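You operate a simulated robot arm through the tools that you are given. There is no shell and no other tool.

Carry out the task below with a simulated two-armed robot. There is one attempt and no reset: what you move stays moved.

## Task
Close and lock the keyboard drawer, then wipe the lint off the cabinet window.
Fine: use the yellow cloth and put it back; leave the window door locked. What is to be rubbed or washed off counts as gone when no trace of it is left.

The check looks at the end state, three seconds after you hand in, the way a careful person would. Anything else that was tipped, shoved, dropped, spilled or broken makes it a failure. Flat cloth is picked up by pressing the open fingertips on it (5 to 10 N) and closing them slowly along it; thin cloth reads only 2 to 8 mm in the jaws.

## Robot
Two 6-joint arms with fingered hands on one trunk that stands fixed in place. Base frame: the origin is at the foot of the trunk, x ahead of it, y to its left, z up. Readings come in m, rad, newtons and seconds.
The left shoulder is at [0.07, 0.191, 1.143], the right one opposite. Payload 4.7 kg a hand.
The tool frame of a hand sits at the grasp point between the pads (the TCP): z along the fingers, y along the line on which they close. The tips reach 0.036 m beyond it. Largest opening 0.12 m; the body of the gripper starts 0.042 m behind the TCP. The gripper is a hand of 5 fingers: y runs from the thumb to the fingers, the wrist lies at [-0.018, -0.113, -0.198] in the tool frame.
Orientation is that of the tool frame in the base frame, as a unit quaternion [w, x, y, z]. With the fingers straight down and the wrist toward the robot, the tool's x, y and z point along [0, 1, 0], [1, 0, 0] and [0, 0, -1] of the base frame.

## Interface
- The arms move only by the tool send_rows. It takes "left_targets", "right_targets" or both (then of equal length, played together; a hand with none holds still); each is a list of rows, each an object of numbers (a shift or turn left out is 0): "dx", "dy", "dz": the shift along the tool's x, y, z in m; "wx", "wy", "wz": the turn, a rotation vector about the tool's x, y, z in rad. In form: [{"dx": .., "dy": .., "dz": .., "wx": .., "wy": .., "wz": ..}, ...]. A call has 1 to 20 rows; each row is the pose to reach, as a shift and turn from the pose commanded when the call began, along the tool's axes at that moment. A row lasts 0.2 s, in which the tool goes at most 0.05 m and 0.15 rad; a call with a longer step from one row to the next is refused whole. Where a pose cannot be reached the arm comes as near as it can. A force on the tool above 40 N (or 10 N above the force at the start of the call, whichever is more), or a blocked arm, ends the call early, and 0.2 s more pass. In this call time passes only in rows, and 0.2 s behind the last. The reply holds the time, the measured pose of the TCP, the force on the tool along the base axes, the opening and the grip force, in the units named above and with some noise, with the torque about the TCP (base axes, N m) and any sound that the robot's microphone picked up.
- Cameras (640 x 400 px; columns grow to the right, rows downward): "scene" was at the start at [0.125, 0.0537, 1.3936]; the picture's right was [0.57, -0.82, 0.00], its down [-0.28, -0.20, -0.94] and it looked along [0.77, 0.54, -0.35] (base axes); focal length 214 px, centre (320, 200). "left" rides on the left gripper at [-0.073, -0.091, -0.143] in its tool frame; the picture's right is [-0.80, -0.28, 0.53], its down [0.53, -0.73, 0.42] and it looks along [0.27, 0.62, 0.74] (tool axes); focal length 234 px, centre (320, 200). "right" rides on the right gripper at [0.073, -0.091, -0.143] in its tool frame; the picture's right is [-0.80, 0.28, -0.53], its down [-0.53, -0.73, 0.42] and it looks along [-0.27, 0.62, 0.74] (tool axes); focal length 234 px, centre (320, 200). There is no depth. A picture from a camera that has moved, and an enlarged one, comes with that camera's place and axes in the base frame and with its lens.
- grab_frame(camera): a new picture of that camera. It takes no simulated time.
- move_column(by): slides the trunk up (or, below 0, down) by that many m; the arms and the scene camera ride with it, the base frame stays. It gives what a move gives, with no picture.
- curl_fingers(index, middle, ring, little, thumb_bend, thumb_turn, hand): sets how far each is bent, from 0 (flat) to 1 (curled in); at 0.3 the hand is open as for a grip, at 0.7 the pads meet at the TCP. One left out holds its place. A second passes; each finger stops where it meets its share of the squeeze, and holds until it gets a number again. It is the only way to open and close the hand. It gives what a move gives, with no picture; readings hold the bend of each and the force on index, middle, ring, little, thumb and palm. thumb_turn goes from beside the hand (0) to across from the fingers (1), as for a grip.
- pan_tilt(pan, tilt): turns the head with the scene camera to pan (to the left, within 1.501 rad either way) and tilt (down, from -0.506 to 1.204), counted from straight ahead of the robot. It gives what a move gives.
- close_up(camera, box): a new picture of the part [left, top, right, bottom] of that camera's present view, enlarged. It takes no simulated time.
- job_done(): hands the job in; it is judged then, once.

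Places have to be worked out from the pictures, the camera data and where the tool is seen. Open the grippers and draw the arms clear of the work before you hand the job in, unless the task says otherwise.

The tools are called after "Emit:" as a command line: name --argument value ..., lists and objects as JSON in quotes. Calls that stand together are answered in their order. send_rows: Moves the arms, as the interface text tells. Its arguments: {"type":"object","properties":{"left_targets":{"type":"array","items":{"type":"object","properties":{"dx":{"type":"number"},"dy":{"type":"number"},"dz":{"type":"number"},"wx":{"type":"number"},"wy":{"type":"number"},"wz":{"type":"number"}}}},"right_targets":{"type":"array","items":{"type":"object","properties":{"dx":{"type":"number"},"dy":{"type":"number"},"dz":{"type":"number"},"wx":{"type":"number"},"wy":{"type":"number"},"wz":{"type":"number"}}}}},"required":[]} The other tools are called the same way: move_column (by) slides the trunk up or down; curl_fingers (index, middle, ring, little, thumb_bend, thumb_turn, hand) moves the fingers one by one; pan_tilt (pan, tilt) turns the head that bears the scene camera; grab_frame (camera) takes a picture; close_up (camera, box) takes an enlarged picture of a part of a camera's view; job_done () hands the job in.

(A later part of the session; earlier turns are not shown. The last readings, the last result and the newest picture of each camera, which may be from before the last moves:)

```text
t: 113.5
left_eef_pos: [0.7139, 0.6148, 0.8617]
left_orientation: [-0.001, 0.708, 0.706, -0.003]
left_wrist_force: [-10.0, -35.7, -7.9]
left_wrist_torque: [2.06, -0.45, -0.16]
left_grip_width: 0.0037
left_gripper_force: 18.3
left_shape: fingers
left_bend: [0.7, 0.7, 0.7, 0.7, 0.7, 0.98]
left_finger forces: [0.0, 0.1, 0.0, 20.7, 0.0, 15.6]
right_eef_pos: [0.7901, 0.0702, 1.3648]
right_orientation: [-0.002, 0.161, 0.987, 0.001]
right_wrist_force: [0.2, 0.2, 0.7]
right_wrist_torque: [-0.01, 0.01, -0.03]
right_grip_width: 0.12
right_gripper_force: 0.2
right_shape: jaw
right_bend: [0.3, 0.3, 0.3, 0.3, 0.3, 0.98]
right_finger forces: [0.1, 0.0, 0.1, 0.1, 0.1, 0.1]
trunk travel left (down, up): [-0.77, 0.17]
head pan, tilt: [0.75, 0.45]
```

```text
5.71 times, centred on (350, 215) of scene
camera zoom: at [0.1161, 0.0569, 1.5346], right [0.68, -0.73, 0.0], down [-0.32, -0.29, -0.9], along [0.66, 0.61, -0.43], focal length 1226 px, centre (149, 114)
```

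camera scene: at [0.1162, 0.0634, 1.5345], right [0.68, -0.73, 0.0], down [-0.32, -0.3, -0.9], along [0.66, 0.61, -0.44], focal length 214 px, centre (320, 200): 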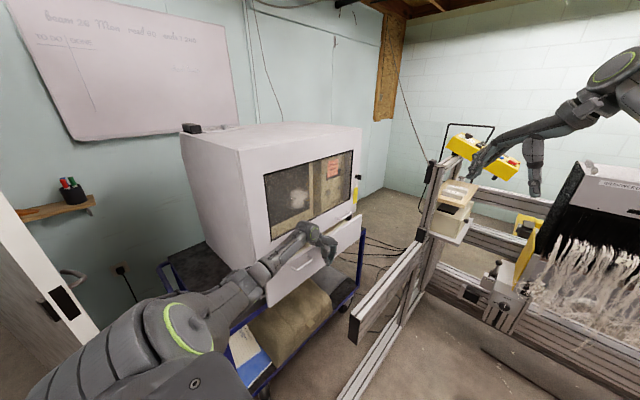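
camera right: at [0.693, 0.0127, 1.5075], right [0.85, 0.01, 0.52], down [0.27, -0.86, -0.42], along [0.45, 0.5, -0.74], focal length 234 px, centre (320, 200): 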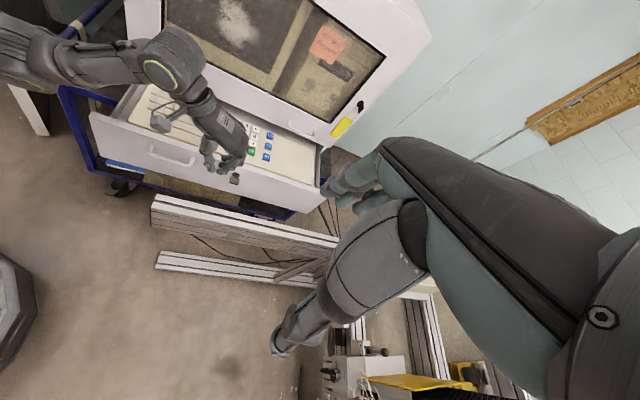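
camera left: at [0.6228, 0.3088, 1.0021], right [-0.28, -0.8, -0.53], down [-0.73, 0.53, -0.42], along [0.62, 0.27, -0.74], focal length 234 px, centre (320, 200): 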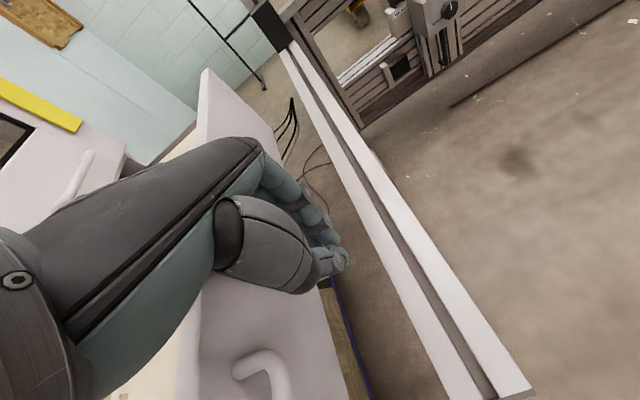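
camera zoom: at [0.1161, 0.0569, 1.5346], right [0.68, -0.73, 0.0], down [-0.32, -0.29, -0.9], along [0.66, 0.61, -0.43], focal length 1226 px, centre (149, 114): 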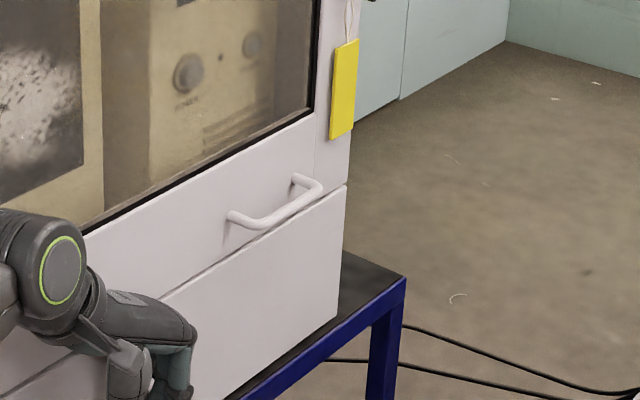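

A firm stop at 36 N: the drawer is closed flush. I back off and take pictures of the lock from both cameras to locate the key precisely.

Emit:
send_rows --left_targets '[{"dx": -0.02}, {"dx": -0.05}, {"dx": -0.08}, {"dx": -0.1, "dz": -0.03}, {"dx": -0.12, "dz": -0.06}, {"dx": -0.13, "dz": -0.09}]'

Emit:
close_up --camera "right" --box '[200, 100, 280, 150]'

Emit:
close_up --camera "scene" --box '[290, 200, 370, 260]'

Emit:
grab_frame --camera "scene"

```text
t: 114.9
left_eef_pos: [0.7133, 0.4928, 0.9516]
left_orientation: [-0.002, 0.707, 0.707, -0.001]
left_wrist_force: [0.7, -0.3, 0.2]
left_wrist_torque: [0.01, 0.02, -0.01]
left_grip_width: 0.004
left_gripper_force: 0.1
left_shape: fingers
left_bend: [0.7, 0.7, 0.7, 0.7, 0.7, 0.98]
left_finger forces: [0.0, 0.0, 0.1, 0.0, 0.1, 0.1]
right_eef_pos: [0.7903, 0.0755, 1.3638]
right_orientation: [-0.001, 0.16, 0.987, -0.001]
right_wrist_force: [-0.3, 0.5, -0.1]
right_wrist_torque: [-0.02, -0.02, 0.02]
right_grip_width: 0.1198
right_gripper_force: 0.0
right_shape: jaw
right_bend: [0.3, 0.3, 0.3, 0.3, 0.3, 0.98]
right_finger forces: [0.1, 0.1, 0.0, 0.0, 0.1, 0.1]
trunk travel left (down, up): [-0.77, 0.17]
head pan, tilt: [0.75, 0.45]
```

```text
8.00 times, centred on (240, 125) of right
camera zoom: at [0.6927, 0.0115, 1.5076], right [0.85, 0.01, 0.52], down [0.27, -0.86, -0.42], along [0.45, 0.5, -0.74], focal length 1873 px, centre (960, 800)
```

zoom: 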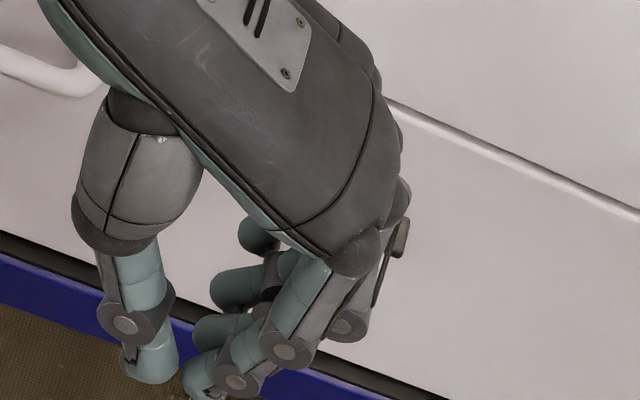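

```text
6.67 times, centred on (330, 230) of scene
camera zoom: at [0.1164, 0.0622, 1.5345], right [0.68, -0.73, 0.0], down [-0.32, -0.3, -0.9], along [0.66, 0.61, -0.44], focal length 1430 px, centre (253, 0)
```

zoom: 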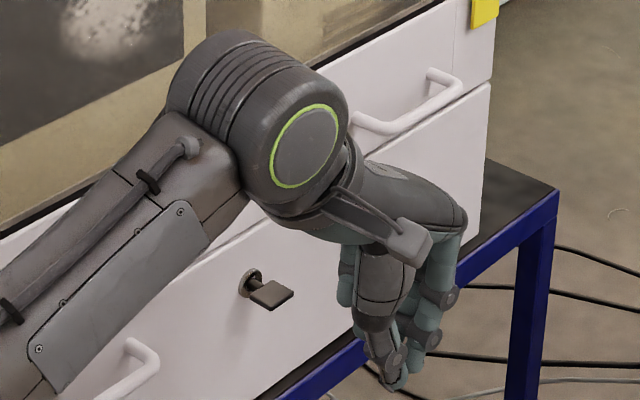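

```text
taken
camera scene: at [0.1164, 0.0622, 1.5345], right [0.68, -0.73, 0.0], down [-0.32, -0.3, -0.9], along [0.66, 0.61, -0.44], focal length 214 px, centre (320, 200)
```

scene: 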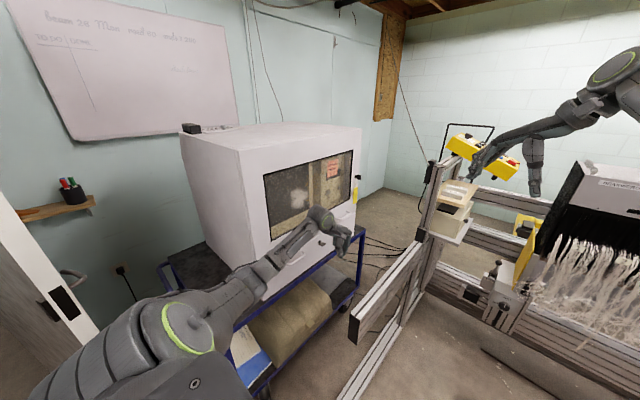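

The drawer is flush: the lock disc is at about (0.781, 0.684, 0.848), with the key bow still horizontal. I turn the hand to point forward-left and down (yaw 45°, pitch 30°) so thumb and index can reach the bow without the palm touching the panel, staging at (0.66, 0.50, 1.00).

Emit:
send_rows --left_targets '[{"dx": 0.001, "dy": -0.006, "dz": -0.005, "wx": -0.11, "wy": 0.0456, "wz": -0.079}, {"dx": 0.002, "dy": -0.012, "dz": -0.011, "wx": -0.22, "wy": 0.0912, "wz": -0.158}, {"dx": 0.002, "dy": -0.018, "dz": -0.016, "wx": -0.33, "wy": 0.1368, "wz": -0.237}, {"dx": 0.003, "dy": -0.024, "dz": -0.021, "wx": -0.44, "wy": 0.1824, "wz": -0.316}, {"dx": 0.004, "dy": -0.03, "dz": -0.027, "wx": -0.55, "wy": 0.228, "wz": -0.395}, {"dx": 0.005, "dy": -0.036, "dz": -0.032, "wx": -0.66, "wy": 0.2736, "wz": -0.474}, {"dx": 0.005, "dy": -0.042, "dz": -0.037, "wx": -0.77, "wy": 0.3192, "wz": -0.553}, {"dx": 0.006, "dy": -0.048, "dz": -0.043, "wx": -0.88, "wy": 0.3648, "wz": -0.632}, {"dx": 0.007, "dy": -0.053, "dz": -0.048, "wx": -0.9907, "wy": 0.4104, "wz": -0.7109}]'

Emit:
grab_frame --camera "scene"

Emit:
grab_frame --camera "right"

Emit:
grab_frame --camera "left"

```text
t: 116.9
left_eef_pos: [0.6617, 0.4985, 0.9995]
left_orientation: [0.191, 0.332, 0.8, 0.462]
left_wrist_force: [0.4, -0.1, 0.4]
left_wrist_torque: [-0.01, -0.01, 0.01]
left_grip_width: 0.0038
left_gripper_force: 0.0
left_shape: fingers
left_bend: [0.7, 0.7, 0.7, 0.7, 0.7, 0.98]
left_finger forces: [0.1, 0.0, 0.1, 0.0, 0.1, 0.0]
right_eef_pos: [0.7909, 0.0758, 1.3639]
right_orientation: [0.0, 0.161, 0.987, -0.001]
right_wrist_force: [-0.3, 1.1, -0.2]
right_wrist_torque: [-0.01, 0.04, -0.01]
right_grip_width: 0.1201
right_gripper_force: 0.0
right_shape: jaw
right_bend: [0.3, 0.3, 0.3, 0.3, 0.3, 0.98]
right_finger forces: [0.1, 0.0, 0.1, 0.1, 0.0, 0.0]
trunk travel left (down, up): [-0.77, 0.17]
head pan, tilt: [0.75, 0.45]
```

```text
taken
camera scene: at [0.1164, 0.0623, 1.5346], right [0.68, -0.73, 0.0], down [-0.32, -0.3, -0.9], along [0.66, 0.61, -0.44], focal length 214 px, centre (320, 200)
```

scene: 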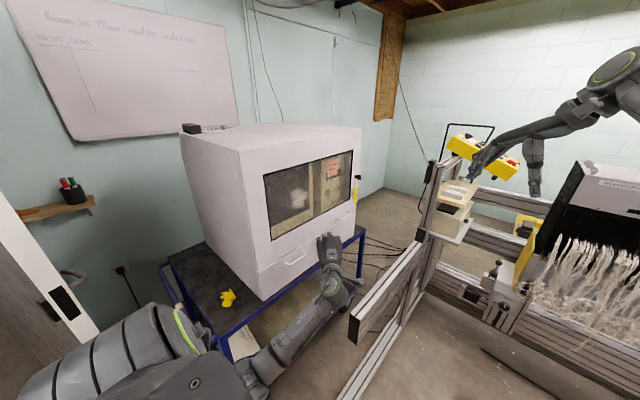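

```text
taken
camera right: at [0.6927, 0.0118, 1.5076], right [0.85, 0.01, 0.52], down [0.27, -0.86, -0.42], along [0.45, 0.5, -0.74], focal length 234 px, centre (320, 200)
```

right: 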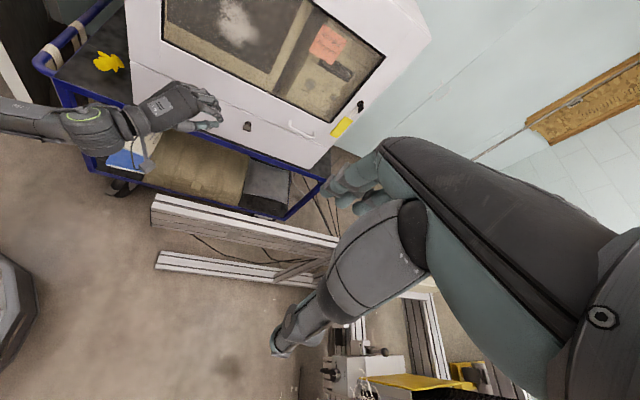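

```text
taken
camera left: at [0.5929, 0.3262, 0.9917], right [0.79, -0.34, -0.51], down [-0.38, 0.38, -0.85], along [0.48, 0.86, 0.17], focal length 234 px, centre (320, 200)
```

left: 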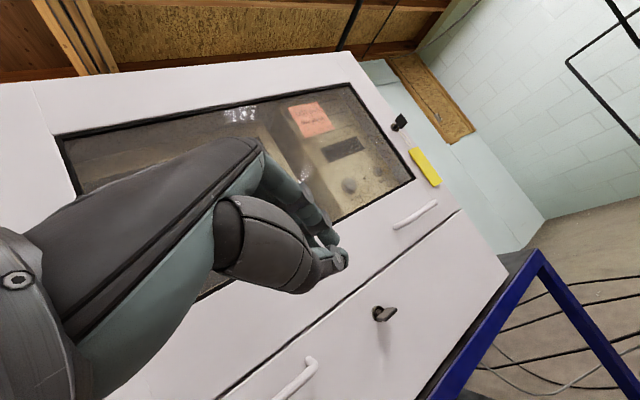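

The pose was reached exactly and the key is visible from all three cameras. I zoom in for precise triangulation.

Emit:
close_up --camera "right" --box '[227, 110, 267, 140]'

Emit:
close_up --camera "left" --box '[350, 290, 414, 336]'

Emit:
close_up --camera "scene" --box '[300, 220, 360, 260]'

Emit:
close_up --camera "right" --box '[130, 70, 270, 160]'

```text
13.33 times, centred on (247, 125) of right
camera zoom: at [0.6927, 0.0118, 1.5076], right [0.85, 0.01, 0.52], down [0.27, -0.86, -0.42], along [0.45, 0.5, -0.74], focal length 3122 px, centre (1293, 1200)
```

zoom: 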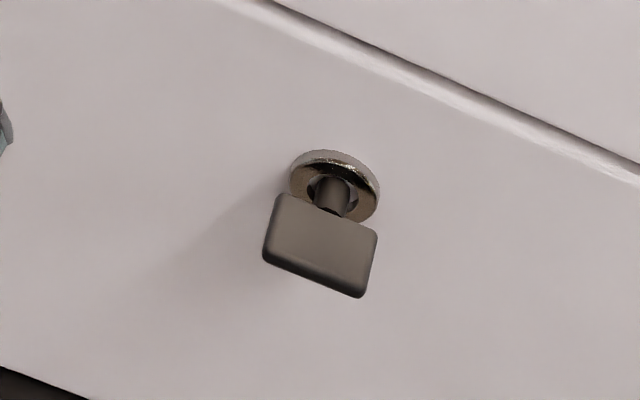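

```text
8.70 times, centred on (382, 313) of left
camera zoom: at [0.5929, 0.3262, 0.9917], right [0.79, -0.34, -0.51], down [-0.38, 0.38, -0.85], along [0.48, 0.86, 0.17], focal length 2036 px, centre (-219, -783)
```

zoom: 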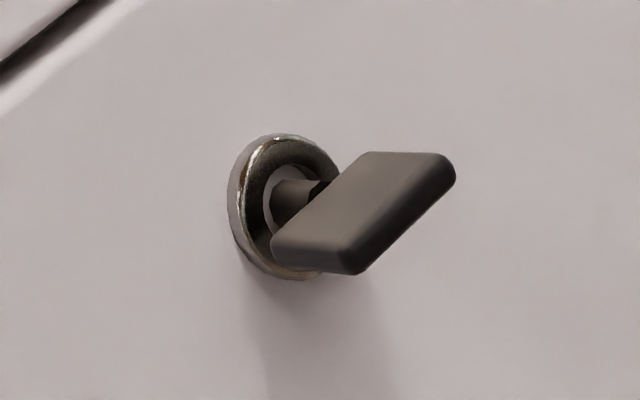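

```text
10.00 times, centred on (330, 240) of scene
camera zoom: at [0.1164, 0.0623, 1.5346], right [0.68, -0.73, 0.0], down [-0.32, -0.3, -0.9], along [0.66, 0.61, -0.44], focal length 2145 px, centre (220, -200)
```

zoom: 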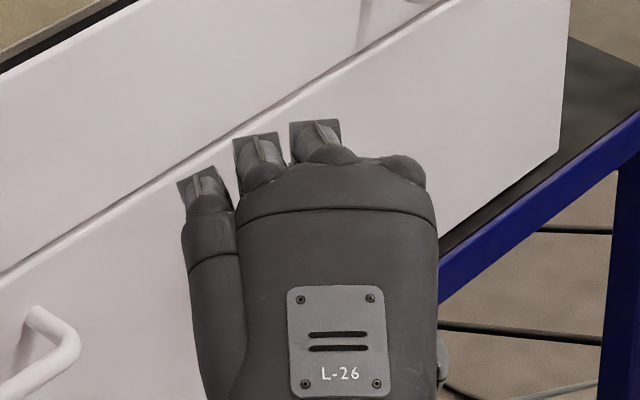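

```text
4.44 times, centred on (200, 115) of right
camera zoom: at [0.6927, 0.0118, 1.5076], right [0.85, 0.01, 0.52], down [0.27, -0.86, -0.42], along [0.45, 0.5, -0.74], focal length 1041 px, centre (853, 578)
```

zoom: 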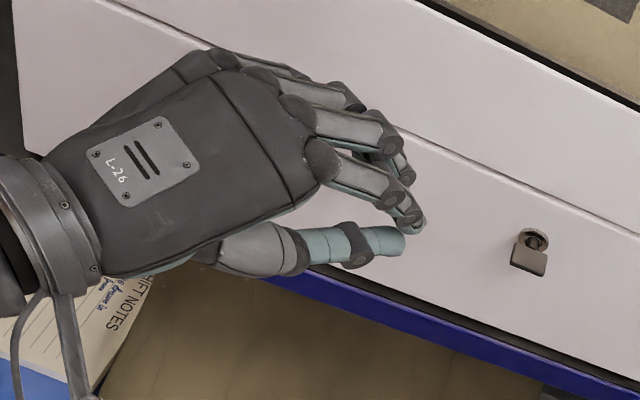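

Triangulated key bow centre ≈(0.7825, 0.660, 0.8505), 28 mm wide, with the panel face at y≈0.690. I curl middle, ring and little away so thumb and index form a slim beak, and yaw 15° more toward the panel.

Emit:
curl_fingers --hand "left" --index 0.7 --middle 1.0 --ring 1.0 --little 1.0 --thumb_bend 0.7

Emit:
send_rows --left_targets '[{"dx": 0.002, "dy": -0.004, "dz": 0.028, "wy": 0.1135, "wz": -0.0656}, {"dx": 0.004, "dy": -0.008, "dz": 0.056, "wx": 0.0003, "wy": 0.2269, "wz": -0.1311}]'

Emit:
grab_frame --camera "left"

Emit:
close_up --camera "right" --box '[130, 70, 270, 160]'

```text
t: 117.9
left_eef_pos: [0.6614, 0.4999, 0.9999]
left_orientation: [0.19, 0.332, 0.8, 0.462]
left_wrist_force: [0.3, 0.3, -0.4]
left_wrist_torque: [-0.04, -0.01, 0.0]
left_grip_width: 0.0039
left_gripper_force: 0.1
left_shape: fingers
left_bend: [0.7, 1.0, 1.0, 1.0, 0.7, 0.98]
left_finger forces: [0.0, 0.0, 0.0, 0.1, 0.0, 0.0]
right_eef_pos: [0.7899, 0.0753, 1.3638]
right_orientation: [-0.001, 0.16, 0.987, 0.0]
right_wrist_force: [0.2, 0.7, 0.3]
right_wrist_torque: [0.0, 0.0, -0.02]
right_grip_width: 0.12
right_gripper_force: 0.0
right_shape: jaw
right_bend: [0.3, 0.3, 0.3, 0.3, 0.3, 0.98]
right_finger forces: [0.1, 0.1, 0.0, 0.1, 0.0, 0.0]
trunk travel left (down, up): [-0.77, 0.17]
head pan, tilt: [0.75, 0.45]
```

```text
t: 118.5
left_eef_pos: [0.6905, 0.5328, 0.9622]
left_orientation: [0.127, 0.224, 0.837, 0.483]
left_wrist_force: [0.0, 0.1, -0.5]
left_wrist_torque: [0.03, -0.04, 0.0]
left_grip_width: 0.004
left_gripper_force: 0.1
left_shape: fingers
left_bend: [0.7, 1.0, 1.0, 1.0, 0.7, 0.98]
left_finger forces: [0.0, 0.0, 0.0, 0.0, 0.0, 0.0]
right_eef_pos: [0.7911, 0.0753, 1.363]
right_orientation: [-0.002, 0.16, 0.987, -0.001]
right_wrist_force: [0.9, -0.3, 0.2]
right_wrist_torque: [0.0, 0.02, 0.02]
right_grip_width: 0.1199
right_gripper_force: 0.0
right_shape: jaw
right_bend: [0.3, 0.3, 0.3, 0.3, 0.3, 0.98]
right_finger forces: [0.1, 0.0, 0.1, 0.0, 0.0, 0.0]
trunk travel left (down, up): [-0.77, 0.17]
head pan, tilt: [0.75, 0.45]
```

```text
taken
camera left: at [0.6682, 0.349, 0.9548], right [0.85, -0.13, -0.51], down [-0.46, 0.27, -0.84], along [0.24, 0.96, 0.17], focal length 234 px, centre (320, 200)
```

left: 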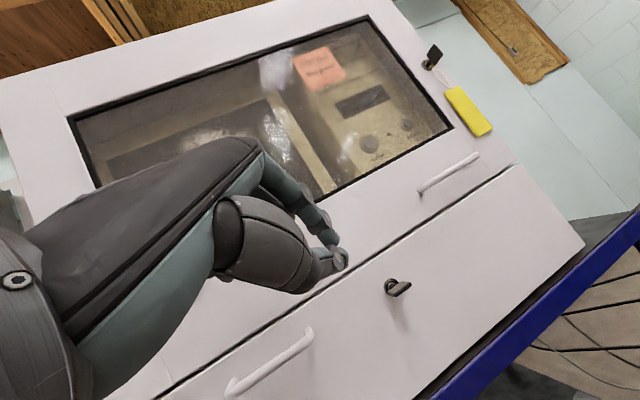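

```text
4.44 times, centred on (200, 115) of right
camera zoom: at [0.6944, 0.0124, 1.5067], right [0.85, 0.01, 0.52], down [0.27, -0.86, -0.42], along [0.45, 0.5, -0.74], focal length 1041 px, centre (853, 578)
```

zoom: 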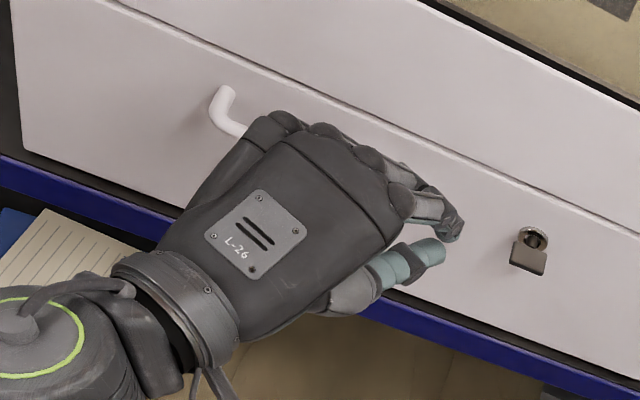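

I zoom in on the key from the left hand camera and scene to refine the relative position before approaching.

Emit:
close_up --camera "left" --box '[300, 230, 428, 310]'

Emit:
close_up --camera "right" --box '[220, 105, 260, 135]'

Emit:
close_up --camera "scene" --box '[300, 220, 360, 260]'

```text
5.00 times, centred on (364, 270) of left
camera zoom: at [0.6682, 0.349, 0.9548], right [0.85, -0.13, -0.51], down [-0.46, 0.27, -0.84], along [0.24, 0.96, 0.17], focal length 1171 px, centre (100, -150)
```

zoom: 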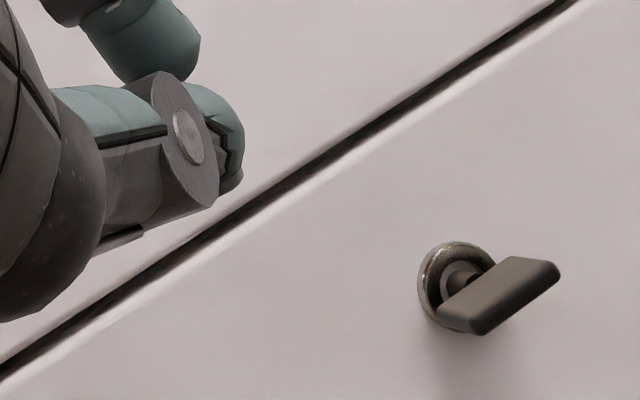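

```text
13.33 times, centred on (240, 120) of right
camera zoom: at [0.6944, 0.0124, 1.5067], right [0.85, 0.01, 0.52], down [0.27, -0.86, -0.42], along [0.45, 0.5, -0.74], focal length 3122 px, centre (1387, 1267)
```

zoom: 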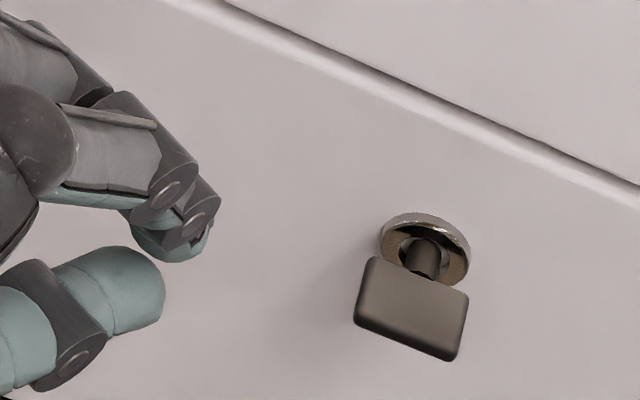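

```text
10.00 times, centred on (330, 240) of scene
camera zoom: at [0.1181, 0.0629, 1.5344], right [0.68, -0.73, 0.0], down [-0.32, -0.3, -0.9], along [0.66, 0.61, -0.44], focal length 2145 px, centre (220, -200)
```

zoom: 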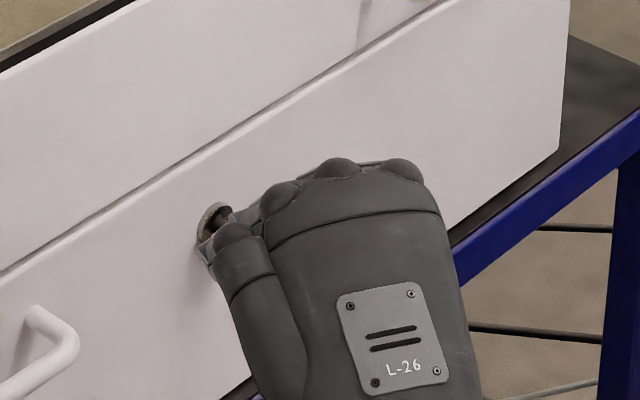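

Two left-camera views give the bow centre at (0.780, 0.665, 0.853). The beak tip lies about 0.047 m ahead of the TCP, so I move it to just above the bow's left half.

Emit:
send_rows --left_targets '[{"dx": 0.001, "dy": 0.005, "dz": 0.035}, {"dx": 0.002, "dy": 0.01, "dz": 0.07}, {"dx": 0.003, "dy": 0.0145, "dz": 0.1}, {"dx": 0.0032, "dy": 0.0177, "dz": 0.1244}]'

Emit:
close_up --camera "left" --box '[260, 200, 452, 320]'

Emit:
close_up --camera "right" --box '[210, 95, 274, 143]'

```text
t: 119.5
left_eef_pos: [0.7462, 0.6379, 0.9157]
left_orientation: [0.128, 0.225, 0.837, 0.483]
left_wrist_force: [-0.3, 0.3, -0.3]
left_wrist_torque: [0.03, 0.0, 0.01]
left_grip_width: 0.0042
left_gripper_force: 0.1
left_shape: fingers
left_bend: [0.7, 1.0, 1.0, 1.0, 0.7, 0.98]
left_finger forces: [0.0, 0.0, 0.1, 0.0, 0.0, 0.0]
right_eef_pos: [0.7907, 0.076, 1.3636]
right_orientation: [-0.001, 0.16, 0.987, -0.001]
right_wrist_force: [-1.2, 0.0, -0.9]
right_wrist_torque: [-0.02, 0.02, -0.01]
right_grip_width: 0.12
right_gripper_force: 0.0
right_shape: jaw
right_bend: [0.3, 0.3, 0.3, 0.3, 0.3, 0.98]
right_finger forces: [0.0, 0.0, 0.0, 0.1, 0.0, 0.0]
trunk travel left (down, up): [-0.77, 0.17]
head pan, tilt: [0.75, 0.45]
```

```text
3.33 times, centred on (356, 260) of left
camera zoom: at [0.7236, 0.4534, 0.9085], right [0.85, -0.13, -0.51], down [-0.46, 0.27, -0.85], along [0.24, 0.96, 0.17], focal length 781 px, centre (200, 0)
```

zoom: 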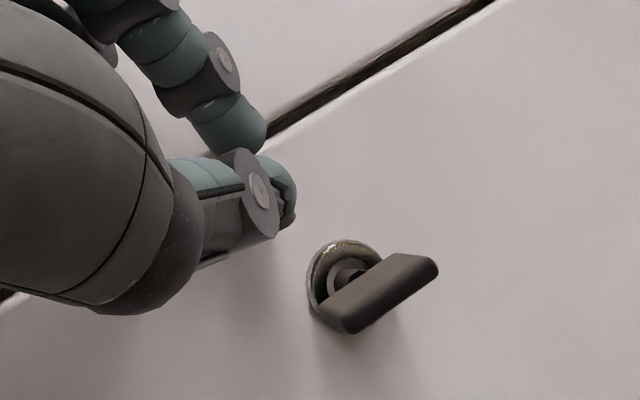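

```text
8.33 times, centred on (242, 119) of right
camera zoom: at [0.6936, 0.0131, 1.5072], right [0.85, 0.01, 0.52], down [0.27, -0.86, -0.42], along [0.45, 0.5, -0.74], focal length 1951 px, centre (970, 875)
```

zoom: 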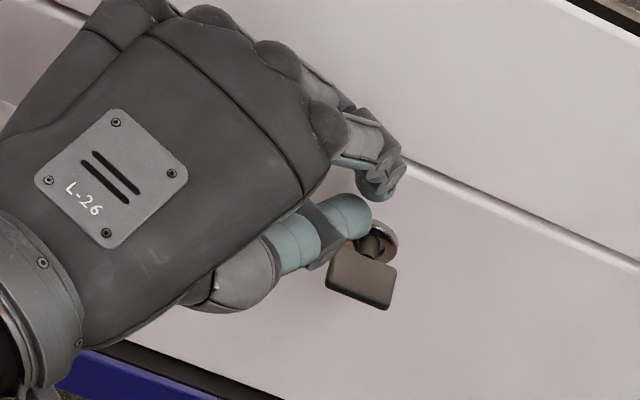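

The thumb tip sits about 24 mm above the bow's left half. I press straight down slowly in 6 mm steps and watch the force, to see if the key turns this way.

Emit:
send_rows --left_targets '[{"dy": -0.0052, "dz": 0.003}, {"dy": -0.0104, "dz": 0.006}, {"dy": -0.0156, "dz": 0.009}, {"dy": -0.0208, "dz": 0.012}, {"dy": -0.0251, "dz": 0.0145}]'

Emit:
close_up --camera "left" --box '[260, 200, 452, 320]'

Emit:
close_up --camera "right" --box '[210, 95, 274, 143]'

```text
t: 120.7
left_eef_pos: [0.7434, 0.636, 0.8884]
left_orientation: [0.128, 0.225, 0.836, 0.483]
left_wrist_force: [-0.3, 0.2, 1.3]
left_wrist_torque: [0.02, -0.01, -0.01]
left_grip_width: 0.0023
left_gripper_force: 0.8
left_shape: fingers
left_bend: [0.7, 1.0, 1.0, 1.0, 0.71, 0.98]
left_finger forces: [0.0, 0.1, 0.0, 0.0, 1.4, 0.1]
right_eef_pos: [0.7895, 0.0739, 1.3639]
right_orientation: [-0.001, 0.159, 0.987, -0.001]
right_wrist_force: [-0.7, 0.6, -0.5]
right_wrist_torque: [0.0, 0.0, 0.0]
right_grip_width: 0.1198
right_gripper_force: 0.1
right_shape: jaw
right_bend: [0.3, 0.3, 0.3, 0.3, 0.3, 0.98]
right_finger forces: [0.1, 0.1, 0.0, 0.0, 0.1, 0.1]
trunk travel left (down, up): [-0.77, 0.17]
head pan, tilt: [0.75, 0.45]
```

```text
3.33 times, centred on (356, 260) of left
camera zoom: at [0.7225, 0.4521, 0.8807], right [0.85, -0.13, -0.51], down [-0.46, 0.27, -0.84], along [0.24, 0.95, 0.17], focal length 781 px, centre (200, 0)
```

zoom: 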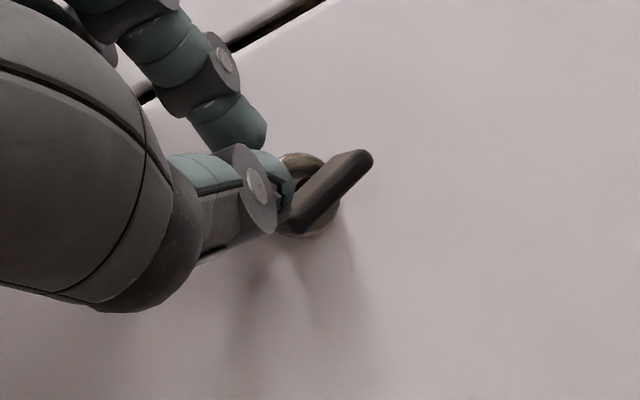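

```text
8.33 times, centred on (242, 119) of right
camera zoom: at [0.6923, 0.0122, 1.5079], right [0.85, 0.01, 0.52], down [0.27, -0.86, -0.42], along [0.45, 0.5, -0.74], focal length 1951 px, centre (970, 875)
```

zoom: 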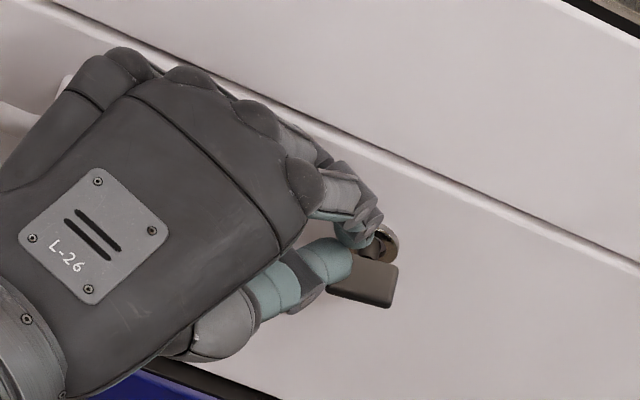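

Thumb contact is light (1.4 N) and the bow seems to be tilting. I press a little further to confirm which way it turns.

Emit:
send_rows --left_targets '[{"dy": -0.0035, "dz": 0.002}, {"dy": -0.0069, "dz": 0.004}, {"dy": -0.0104, "dz": 0.006}]'

Emit:
close_up --camera "left" --box '[260, 200, 452, 320]'

Emit:
close_up --camera "right" --box '[210, 95, 274, 143]'

```text
t: 121.5
left_eef_pos: [0.744, 0.6342, 0.8758]
left_orientation: [0.127, 0.225, 0.837, 0.482]
left_wrist_force: [0.6, -0.5, -0.2]
left_wrist_torque: [-0.04, -0.02, 0.04]
left_grip_width: 0.0036
left_gripper_force: 0.1
left_shape: fingers
left_bend: [0.7, 1.0, 1.0, 1.0, 0.7, 0.98]
left_finger forces: [0.1, 0.1, 0.1, 0.1, 0.0, 0.0]
right_eef_pos: [0.7895, 0.076, 1.3638]
right_orientation: [-0.001, 0.16, 0.987, 0.0]
right_wrist_force: [-0.7, 0.1, 0.3]
right_wrist_torque: [0.04, 0.02, 0.02]
right_grip_width: 0.1198
right_gripper_force: 0.1
right_shape: jaw
right_bend: [0.3, 0.3, 0.3, 0.3, 0.3, 0.98]
right_finger forces: [0.0, 0.0, 0.0, 0.1, 0.0, 0.1]
trunk travel left (down, up): [-0.77, 0.17]
head pan, tilt: [0.75, 0.45]
```

```text
3.33 times, centred on (356, 260) of left
camera zoom: at [0.7224, 0.4513, 0.8681], right [0.85, -0.13, -0.51], down [-0.46, 0.27, -0.84], along [0.24, 0.96, 0.17], focal length 781 px, centre (200, 0)
```

zoom: 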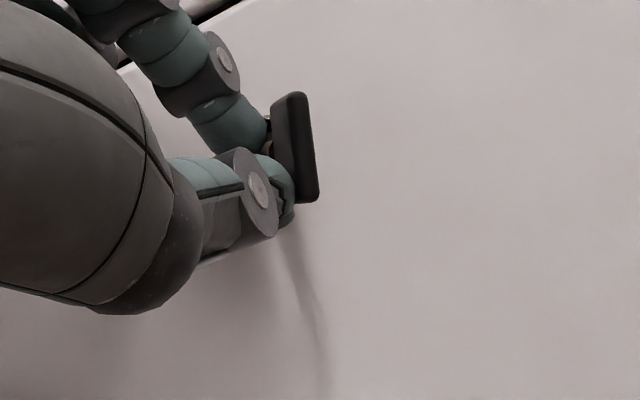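

```text
8.33 times, centred on (242, 119) of right
camera zoom: at [0.6926, 0.0124, 1.5076], right [0.85, 0.01, 0.52], down [0.27, -0.86, -0.42], along [0.45, 0.5, -0.74], focal length 1951 px, centre (970, 875)
```

zoom: 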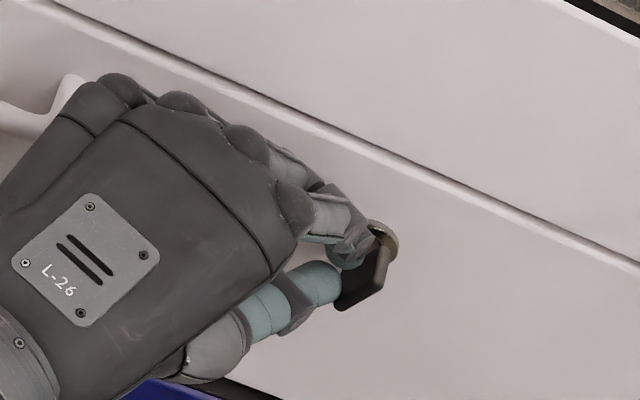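

The key turns counter-clockwise freely and is already about 70° over. I push its lower edge to the right (+X) in small steps to bring it fully upright, watching for the stop or a click.

Emit:
send_rows --left_targets '[{"dx": -0.0013, "dy": -0.0039, "dz": 0.0031}, {"dx": -0.0039, "dy": -0.0032, "dz": 0.0044}, {"dx": -0.0065, "dy": -0.0024, "dz": 0.0057}, {"dx": -0.0091, "dy": -0.0017, "dz": 0.007}, {"dx": -0.0117, "dy": -0.0009, "dz": 0.0083}]'

Emit:
close_up --camera "left" --box '[260, 200, 452, 320]'

Emit:
close_up --camera "right" --box '[210, 95, 274, 143]'

```text
t: 122.7
left_eef_pos: [0.75, 0.6369, 0.875]
left_orientation: [0.123, 0.219, 0.836, 0.488]
left_wrist_force: [-37.7, -4.6, 13.7]
left_wrist_torque: [0.17, 0.28, 0.75]
left_grip_width: 0.0007
left_gripper_force: 20.7
left_shape: fingers
left_bend: [0.71, 1.0, 1.0, 1.0, 0.7, 0.99]
left_finger forces: [30.8, 0.1, 0.0, 0.1, 10.8, 0.0]
right_eef_pos: [0.7825, 0.0696, 1.3689]
right_orientation: [0.002, 0.162, 0.987, 0.001]
right_wrist_force: [0.1, -1.0, 0.7]
right_wrist_torque: [-0.04, -0.02, 0.02]
right_grip_width: 0.1198
right_gripper_force: 0.1
right_shape: jaw
right_bend: [0.3, 0.3, 0.3, 0.3, 0.3, 0.98]
right_finger forces: [0.1, 0.1, 0.1, 0.1, 0.1, 0.0]
trunk travel left (down, up): [-0.77, 0.17]
head pan, tilt: [0.75, 0.45]
stopped in row 5 (left hand): the force on the tool passed its limit at 42 N (the readings are from after the stop); the commanded pose is now the measured one
```

```text
3.33 times, centred on (356, 260) of left
camera zoom: at [0.7305, 0.4534, 0.866], right [0.85, -0.11, -0.51], down [-0.47, 0.27, -0.84], along [0.23, 0.96, 0.18], focal length 781 px, centre (200, 0)
```

zoom: 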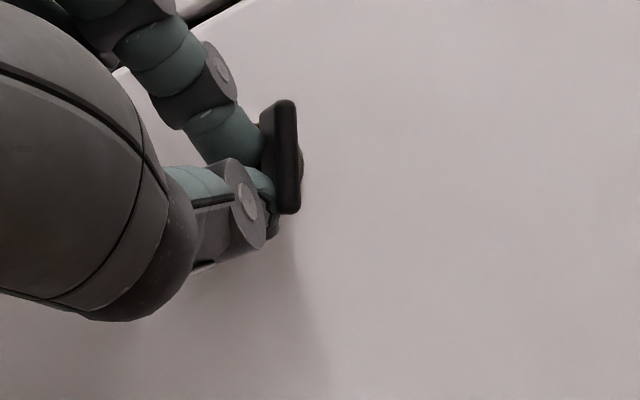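

```text
8.33 times, centred on (242, 119) of right
camera zoom: at [0.6856, 0.0072, 1.5118], right [0.85, 0.01, 0.53], down [0.27, -0.86, -0.43], along [0.45, 0.51, -0.73], focal length 1951 px, centre (970, 875)
```

zoom: 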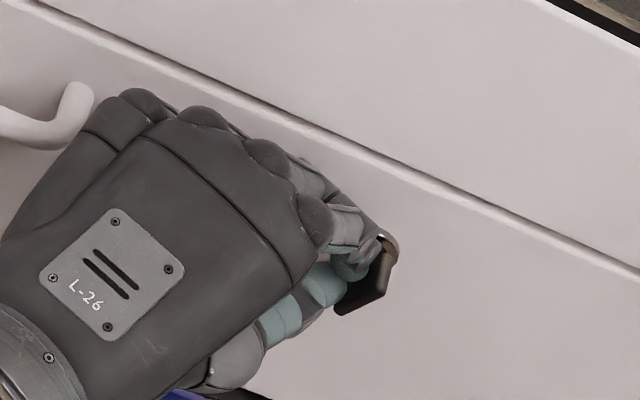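

The index finger jams on the bow's upper half. I back off, lower 12 mm so that both tips bear on the lower half only, and then push +X again gently.

Emit:
send_rows --left_targets '[{"dx": 0.0061, "dy": -0.0018, "dz": -0.003}, {"dx": 0.0104, "dy": -0.003, "dz": -0.0051}, {"dx": 0.0104, "dy": -0.0082, "dz": -0.0021}, {"dx": 0.0104, "dy": -0.0138, "dz": 0.0011}]'

Emit:
close_up --camera "left" --box '[260, 200, 452, 320]'

```text
t: 123.7
left_eef_pos: [0.744, 0.6362, 0.8565]
left_orientation: [0.124, 0.224, 0.838, 0.482]
left_wrist_force: [-2.8, -0.1, 0.4]
left_wrist_torque: [0.02, -0.03, 0.09]
left_grip_width: 0.0026
left_gripper_force: 1.5
left_shape: fingers
left_bend: [0.7, 1.0, 1.0, 1.0, 0.7, 0.98]
left_finger forces: [2.6, 0.0, 0.1, 0.0, 0.1, 0.0]
right_eef_pos: [0.7908, 0.0755, 1.3632]
right_orientation: [-0.001, 0.16, 0.987, -0.002]
right_wrist_force: [1.5, -0.3, -1.0]
right_wrist_torque: [-0.03, -0.01, 0.02]
right_grip_width: 0.1199
right_gripper_force: 0.1
right_shape: jaw
right_bend: [0.3, 0.3, 0.3, 0.3, 0.3, 0.98]
right_finger forces: [0.0, 0.0, 0.1, 0.0, 0.1, 0.1]
trunk travel left (down, up): [-0.77, 0.17]
head pan, tilt: [0.75, 0.45]
```

```text
3.33 times, centred on (356, 260) of left
camera zoom: at [0.7234, 0.4525, 0.8484], right [0.85, -0.12, -0.51], down [-0.47, 0.27, -0.84], along [0.24, 0.96, 0.17], focal length 781 px, centre (200, 0)
```

zoom: 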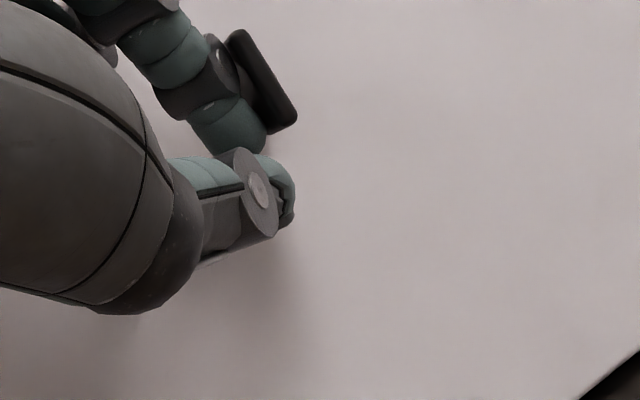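

The bow now looks vertical. I press +X a few millimetres more to make sure it is against its end stop.

Emit:
send_rows --left_targets '[{"dx": -0.0017, "dy": 0.0005, "dz": 0.0009}, {"dx": -0.0035, "dy": 0.001, "dz": 0.0017}, {"dx": -0.0052, "dy": 0.0015, "dz": 0.0026}]'

Emit:
close_up --camera "left" --box '[260, 180, 452, 300]'

Emit:
close_up --camera "right" --box '[210, 95, 274, 143]'

```text
t: 124.5
left_eef_pos: [0.7468, 0.6383, 0.8584]
left_orientation: [0.125, 0.222, 0.837, 0.485]
left_wrist_force: [-17.3, -0.2, 3.2]
left_wrist_torque: [0.11, 0.12, 0.41]
left_grip_width: 0.0003
left_gripper_force: 10.0
left_shape: fingers
left_bend: [0.71, 1.0, 1.0, 1.0, 0.69, 0.98]
left_finger forces: [19.7, 0.0, 0.0, 0.0, 0.1, 0.0]
right_eef_pos: [0.7875, 0.0741, 1.3661]
right_orientation: [0.001, 0.16, 0.987, 0.001]
right_wrist_force: [-0.3, 0.6, 0.4]
right_wrist_torque: [-0.02, 0.0, -0.03]
right_grip_width: 0.1198
right_gripper_force: 0.0
right_shape: jaw
right_bend: [0.3, 0.3, 0.3, 0.3, 0.3, 0.98]
right_finger forces: [0.1, 0.0, 0.0, 0.0, 0.1, 0.0]
trunk travel left (down, up): [-0.77, 0.17]
head pan, tilt: [0.75, 0.45]
```

```text
3.33 times, centred on (356, 240) of left
camera zoom: at [0.727, 0.454, 0.851], right [0.85, -0.12, -0.51], down [-0.47, 0.27, -0.84], along [0.24, 0.96, 0.17], focal length 781 px, centre (200, 67)
```

zoom: 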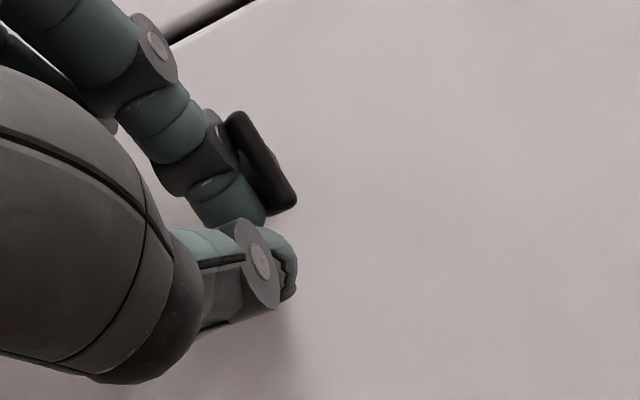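

```text
8.33 times, centred on (242, 119) of right
camera zoom: at [0.6891, 0.0114, 1.5095], right [0.85, 0.01, 0.53], down [0.27, -0.86, -0.42], along [0.45, 0.5, -0.74], focal length 1951 px, centre (970, 875)
```

zoom: 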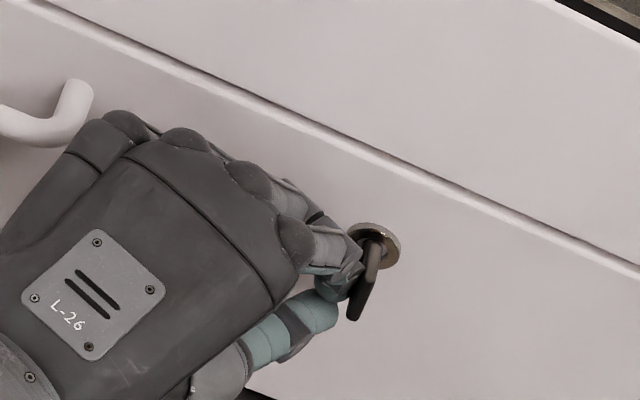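

With 17 N and no further rotation, the key is at its stop. I retreat to the left and back, then inspect the key's angle and the drawer.

Emit:
send_rows --left_targets '[{"dx": 0.0087, "dy": -0.0025, "dz": -0.0043}, {"dx": 0.02, "dy": -0.006, "dz": -0.02}, {"dx": 0.02, "dy": -0.006, "dz": -0.06}, {"dx": 0.02, "dy": 0.02, "dz": -0.1}, {"dx": 0.02, "dy": 0.04, "dz": -0.14}]'

Emit:
close_up --camera "right" --box '[220, 105, 260, 135]'

Emit:
grab_frame --camera "left"

Emit:
grab_frame --camera "scene"

```text
t: 125.7
left_eef_pos: [0.681, 0.5559, 0.964]
left_orientation: [0.126, 0.224, 0.836, 0.484]
left_wrist_force: [-0.4, -0.3, -0.2]
left_wrist_torque: [0.01, 0.0, -0.02]
left_grip_width: 0.0041
left_gripper_force: 0.0
left_shape: fingers
left_bend: [0.7, 1.0, 1.0, 1.0, 0.7, 0.98]
left_finger forces: [0.1, 0.1, 0.0, 0.0, 0.0, 0.0]
right_eef_pos: [0.7898, 0.0727, 1.365]
right_orientation: [-0.001, 0.161, 0.987, 0.0]
right_wrist_force: [0.2, 0.2, 0.5]
right_wrist_torque: [0.03, -0.05, -0.01]
right_grip_width: 0.1199
right_gripper_force: 0.0
right_shape: jaw
right_bend: [0.3, 0.3, 0.3, 0.3, 0.3, 0.98]
right_finger forces: [0.1, 0.0, 0.1, 0.0, 0.1, 0.0]
trunk travel left (down, up): [-0.77, 0.17]
head pan, tilt: [0.75, 0.45]
```

```text
13.33 times, centred on (240, 120) of right
camera zoom: at [0.6918, 0.0103, 1.5083], right [0.85, 0.01, 0.52], down [0.27, -0.86, -0.42], along [0.45, 0.5, -0.74], focal length 3122 px, centre (1387, 1267)
```

zoom: 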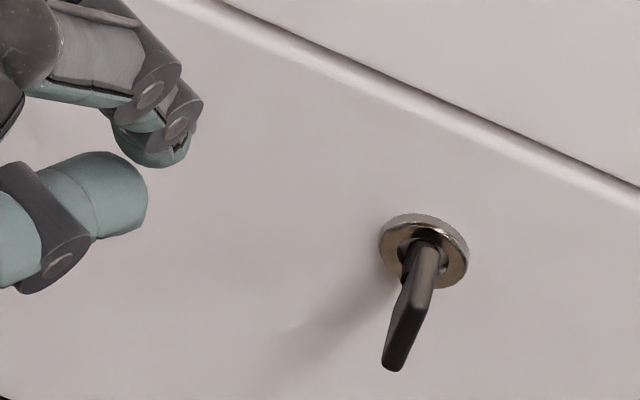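

```text
taken
camera left: at [0.6598, 0.3717, 0.9567], right [0.85, -0.12, -0.51], down [-0.47, 0.27, -0.84], along [0.24, 0.96, 0.17], focal length 234 px, centre (320, 200)
```

left: 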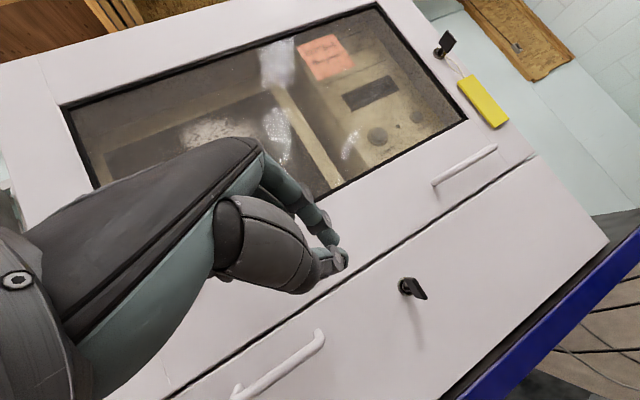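

```text
taken
camera scene: at [0.1149, 0.0621, 1.5347], right [0.68, -0.73, 0.0], down [-0.32, -0.3, -0.9], along [0.66, 0.61, -0.43], focal length 214 px, centre (320, 200)
```

scene: 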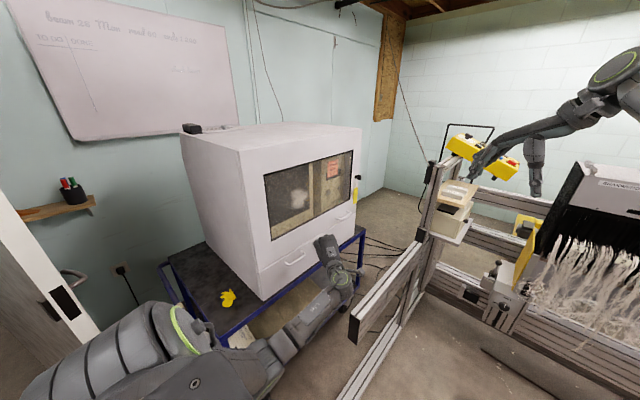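

I compare the drawer key's orientation with the locked door key in the same left-camera view.

Emit:
close_up --camera "left" --box '[384, 262, 448, 302]'

Emit:
close_up --camera "left" --box '[416, 20, 480, 60]'

Emit:
close_up --camera "scene" --box '[300, 200, 360, 240]'

```text
10.00 times, centred on (416, 282) of left
camera zoom: at [0.6598, 0.3717, 0.9567], right [0.85, -0.12, -0.51], down [-0.47, 0.27, -0.84], along [0.24, 0.96, 0.17], focal length 2342 px, centre (-640, -620)
```

zoom: 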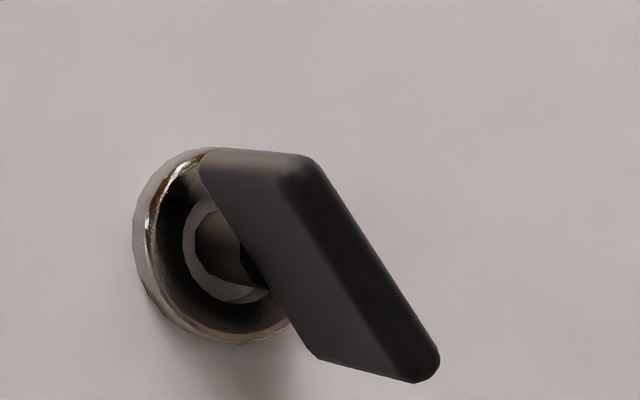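

```text
10.00 times, centred on (448, 40) of left
camera zoom: at [0.6598, 0.3717, 0.9567], right [0.85, -0.12, -0.51], down [-0.47, 0.27, -0.84], along [0.24, 0.96, 0.17], focal length 2342 px, centre (-960, 1800)
```

zoom: 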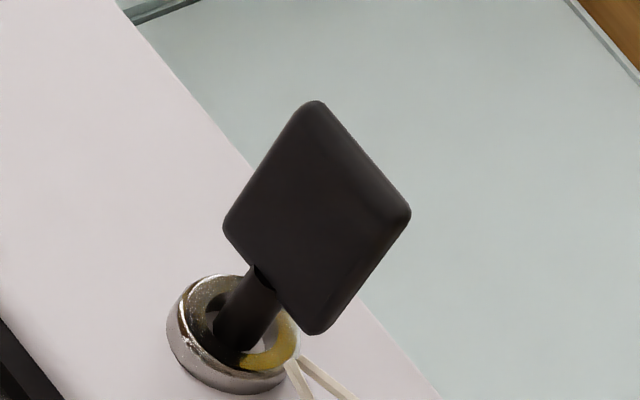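

```text
10.00 times, centred on (330, 220) of scene
camera zoom: at [0.1149, 0.0621, 1.5347], right [0.68, -0.73, 0.0], down [-0.32, -0.3, -0.9], along [0.66, 0.61, -0.43], focal length 2145 px, centre (220, 0)
```

zoom: 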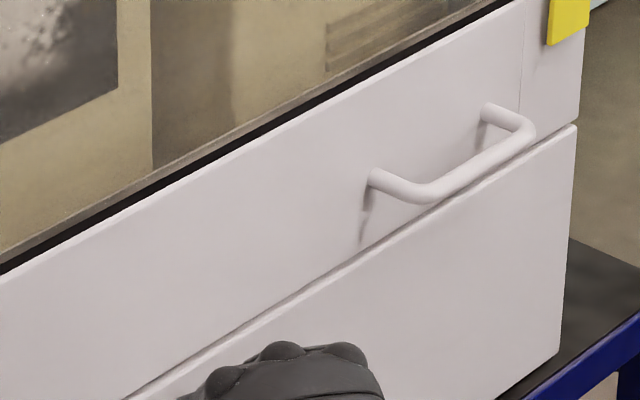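

The drawer key's bow is exactly vertical, like the locked door key, so the drawer is closed and locked. Next is the cloth: I pull back from the cabinet and pitch the hand to fingers-down while keeping the yaw.

Emit:
send_rows --left_targets '[{"dx": 0.0022, "dy": -0.0076, "dz": -0.0147, "wx": 0.131}, {"dx": 0.0044, "dy": -0.0153, "dz": -0.0294, "wx": 0.262}, {"dx": 0.0066, "dy": -0.0229, "dz": -0.044, "wx": 0.393}, {"dx": 0.0088, "dy": -0.0306, "dz": -0.0587, "wx": 0.524}, {"dx": 0.011, "dy": -0.0382, "dz": -0.0734, "wx": 0.654}, {"dx": 0.0132, "dy": -0.0458, "dz": -0.0881, "wx": 0.785}, {"dx": 0.0154, "dy": -0.0535, "dz": -0.1027, "wx": 0.916}, {"dx": 0.0176, "dy": -0.0611, "dz": -0.1174, "wx": 1.047}]'

Emit:
curl_fingers --hand "left" --index 0.3 --middle 0.3 --ring 0.3 --little 0.3 --thumb_bend 0.3

Emit:
grab_frame --camera "scene"

Emit:
close_up --camera "right" --box '[60, 40, 180, 110]'

```text
t: 127.5
left_eef_pos: [0.6136, 0.4607, 0.9495]
left_orientation: [-0.003, 0.257, 0.966, 0.0]
left_wrist_force: [0.1, -0.5, 0.8]
left_wrist_torque: [0.04, 0.02, 0.0]
left_grip_width: 0.004
left_gripper_force: 0.1
left_shape: fingers
left_bend: [0.7, 1.0, 1.0, 1.0, 0.7, 0.98]
left_finger forces: [0.0, 0.0, 0.0, 0.0, 0.1, 0.0]
left hand out of reach, approached as far as the arm can: row 8
right_eef_pos: [0.7909, 0.0748, 1.364]
right_orientation: [-0.001, 0.16, 0.987, -0.001]
right_wrist_force: [-0.3, -0.1, -0.4]
right_wrist_torque: [0.0, 0.02, -0.01]
right_grip_width: 0.1199
right_gripper_force: 0.0
right_shape: jaw
right_bend: [0.3, 0.3, 0.3, 0.3, 0.3, 0.98]
right_finger forces: [0.0, 0.0, 0.1, 0.0, 0.1, 0.1]
trunk travel left (down, up): [-0.77, 0.17]
head pan, tilt: [0.75, 0.45]
```

```text
t: 128.5
left_eef_pos: [0.613, 0.4588, 0.9501]
left_orientation: [-0.002, 0.256, 0.967, 0.002]
left_wrist_force: [0.3, -0.5, 0.2]
left_wrist_torque: [0.0, -0.01, 0.0]
left_grip_width: 0.1222
left_gripper_force: 0.0
left_shape: fingers
left_bend: [0.3, 0.3, 0.3, 0.3, 0.3, 0.98]
left_finger forces: [0.0, 0.0, 0.1, 0.0, 0.0, 0.1]
right_eef_pos: [0.7914, 0.0736, 1.3628]
right_orientation: [-0.001, 0.16, 0.987, 0.0]
right_wrist_force: [-0.2, 0.4, 0.2]
right_wrist_torque: [-0.01, 0.02, 0.01]
right_grip_width: 0.1198
right_gripper_force: 0.1
right_shape: jaw
right_bend: [0.3, 0.3, 0.3, 0.3, 0.3, 0.98]
right_finger forces: [0.0, 0.1, 0.0, 0.0, 0.1, 0.1]
trunk travel left (down, up): [-0.77, 0.17]
head pan, tilt: [0.75, 0.45]
```

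```text
taken
camera scene: at [0.1161, 0.0629, 1.5345], right [0.68, -0.73, 0.0], down [-0.32, -0.3, -0.9], along [0.66, 0.61, -0.44], focal length 214 px, centre (320, 200)
```

scene: 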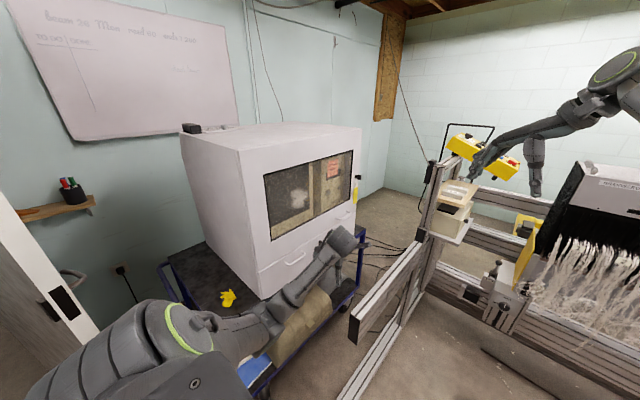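

```text
5.33 times, centred on (120, 75) of right
camera zoom: at [0.693, 0.0112, 1.5077], right [0.85, 0.01, 0.52], down [0.27, -0.86, -0.42], along [0.45, 0.5, -0.74], focal length 1249 px, centre (1387, 867)
```

zoom: 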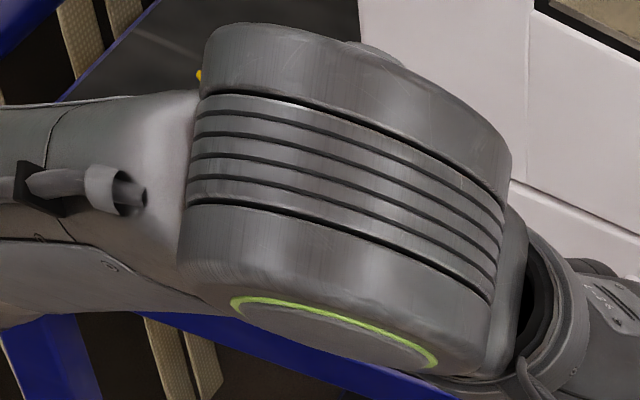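

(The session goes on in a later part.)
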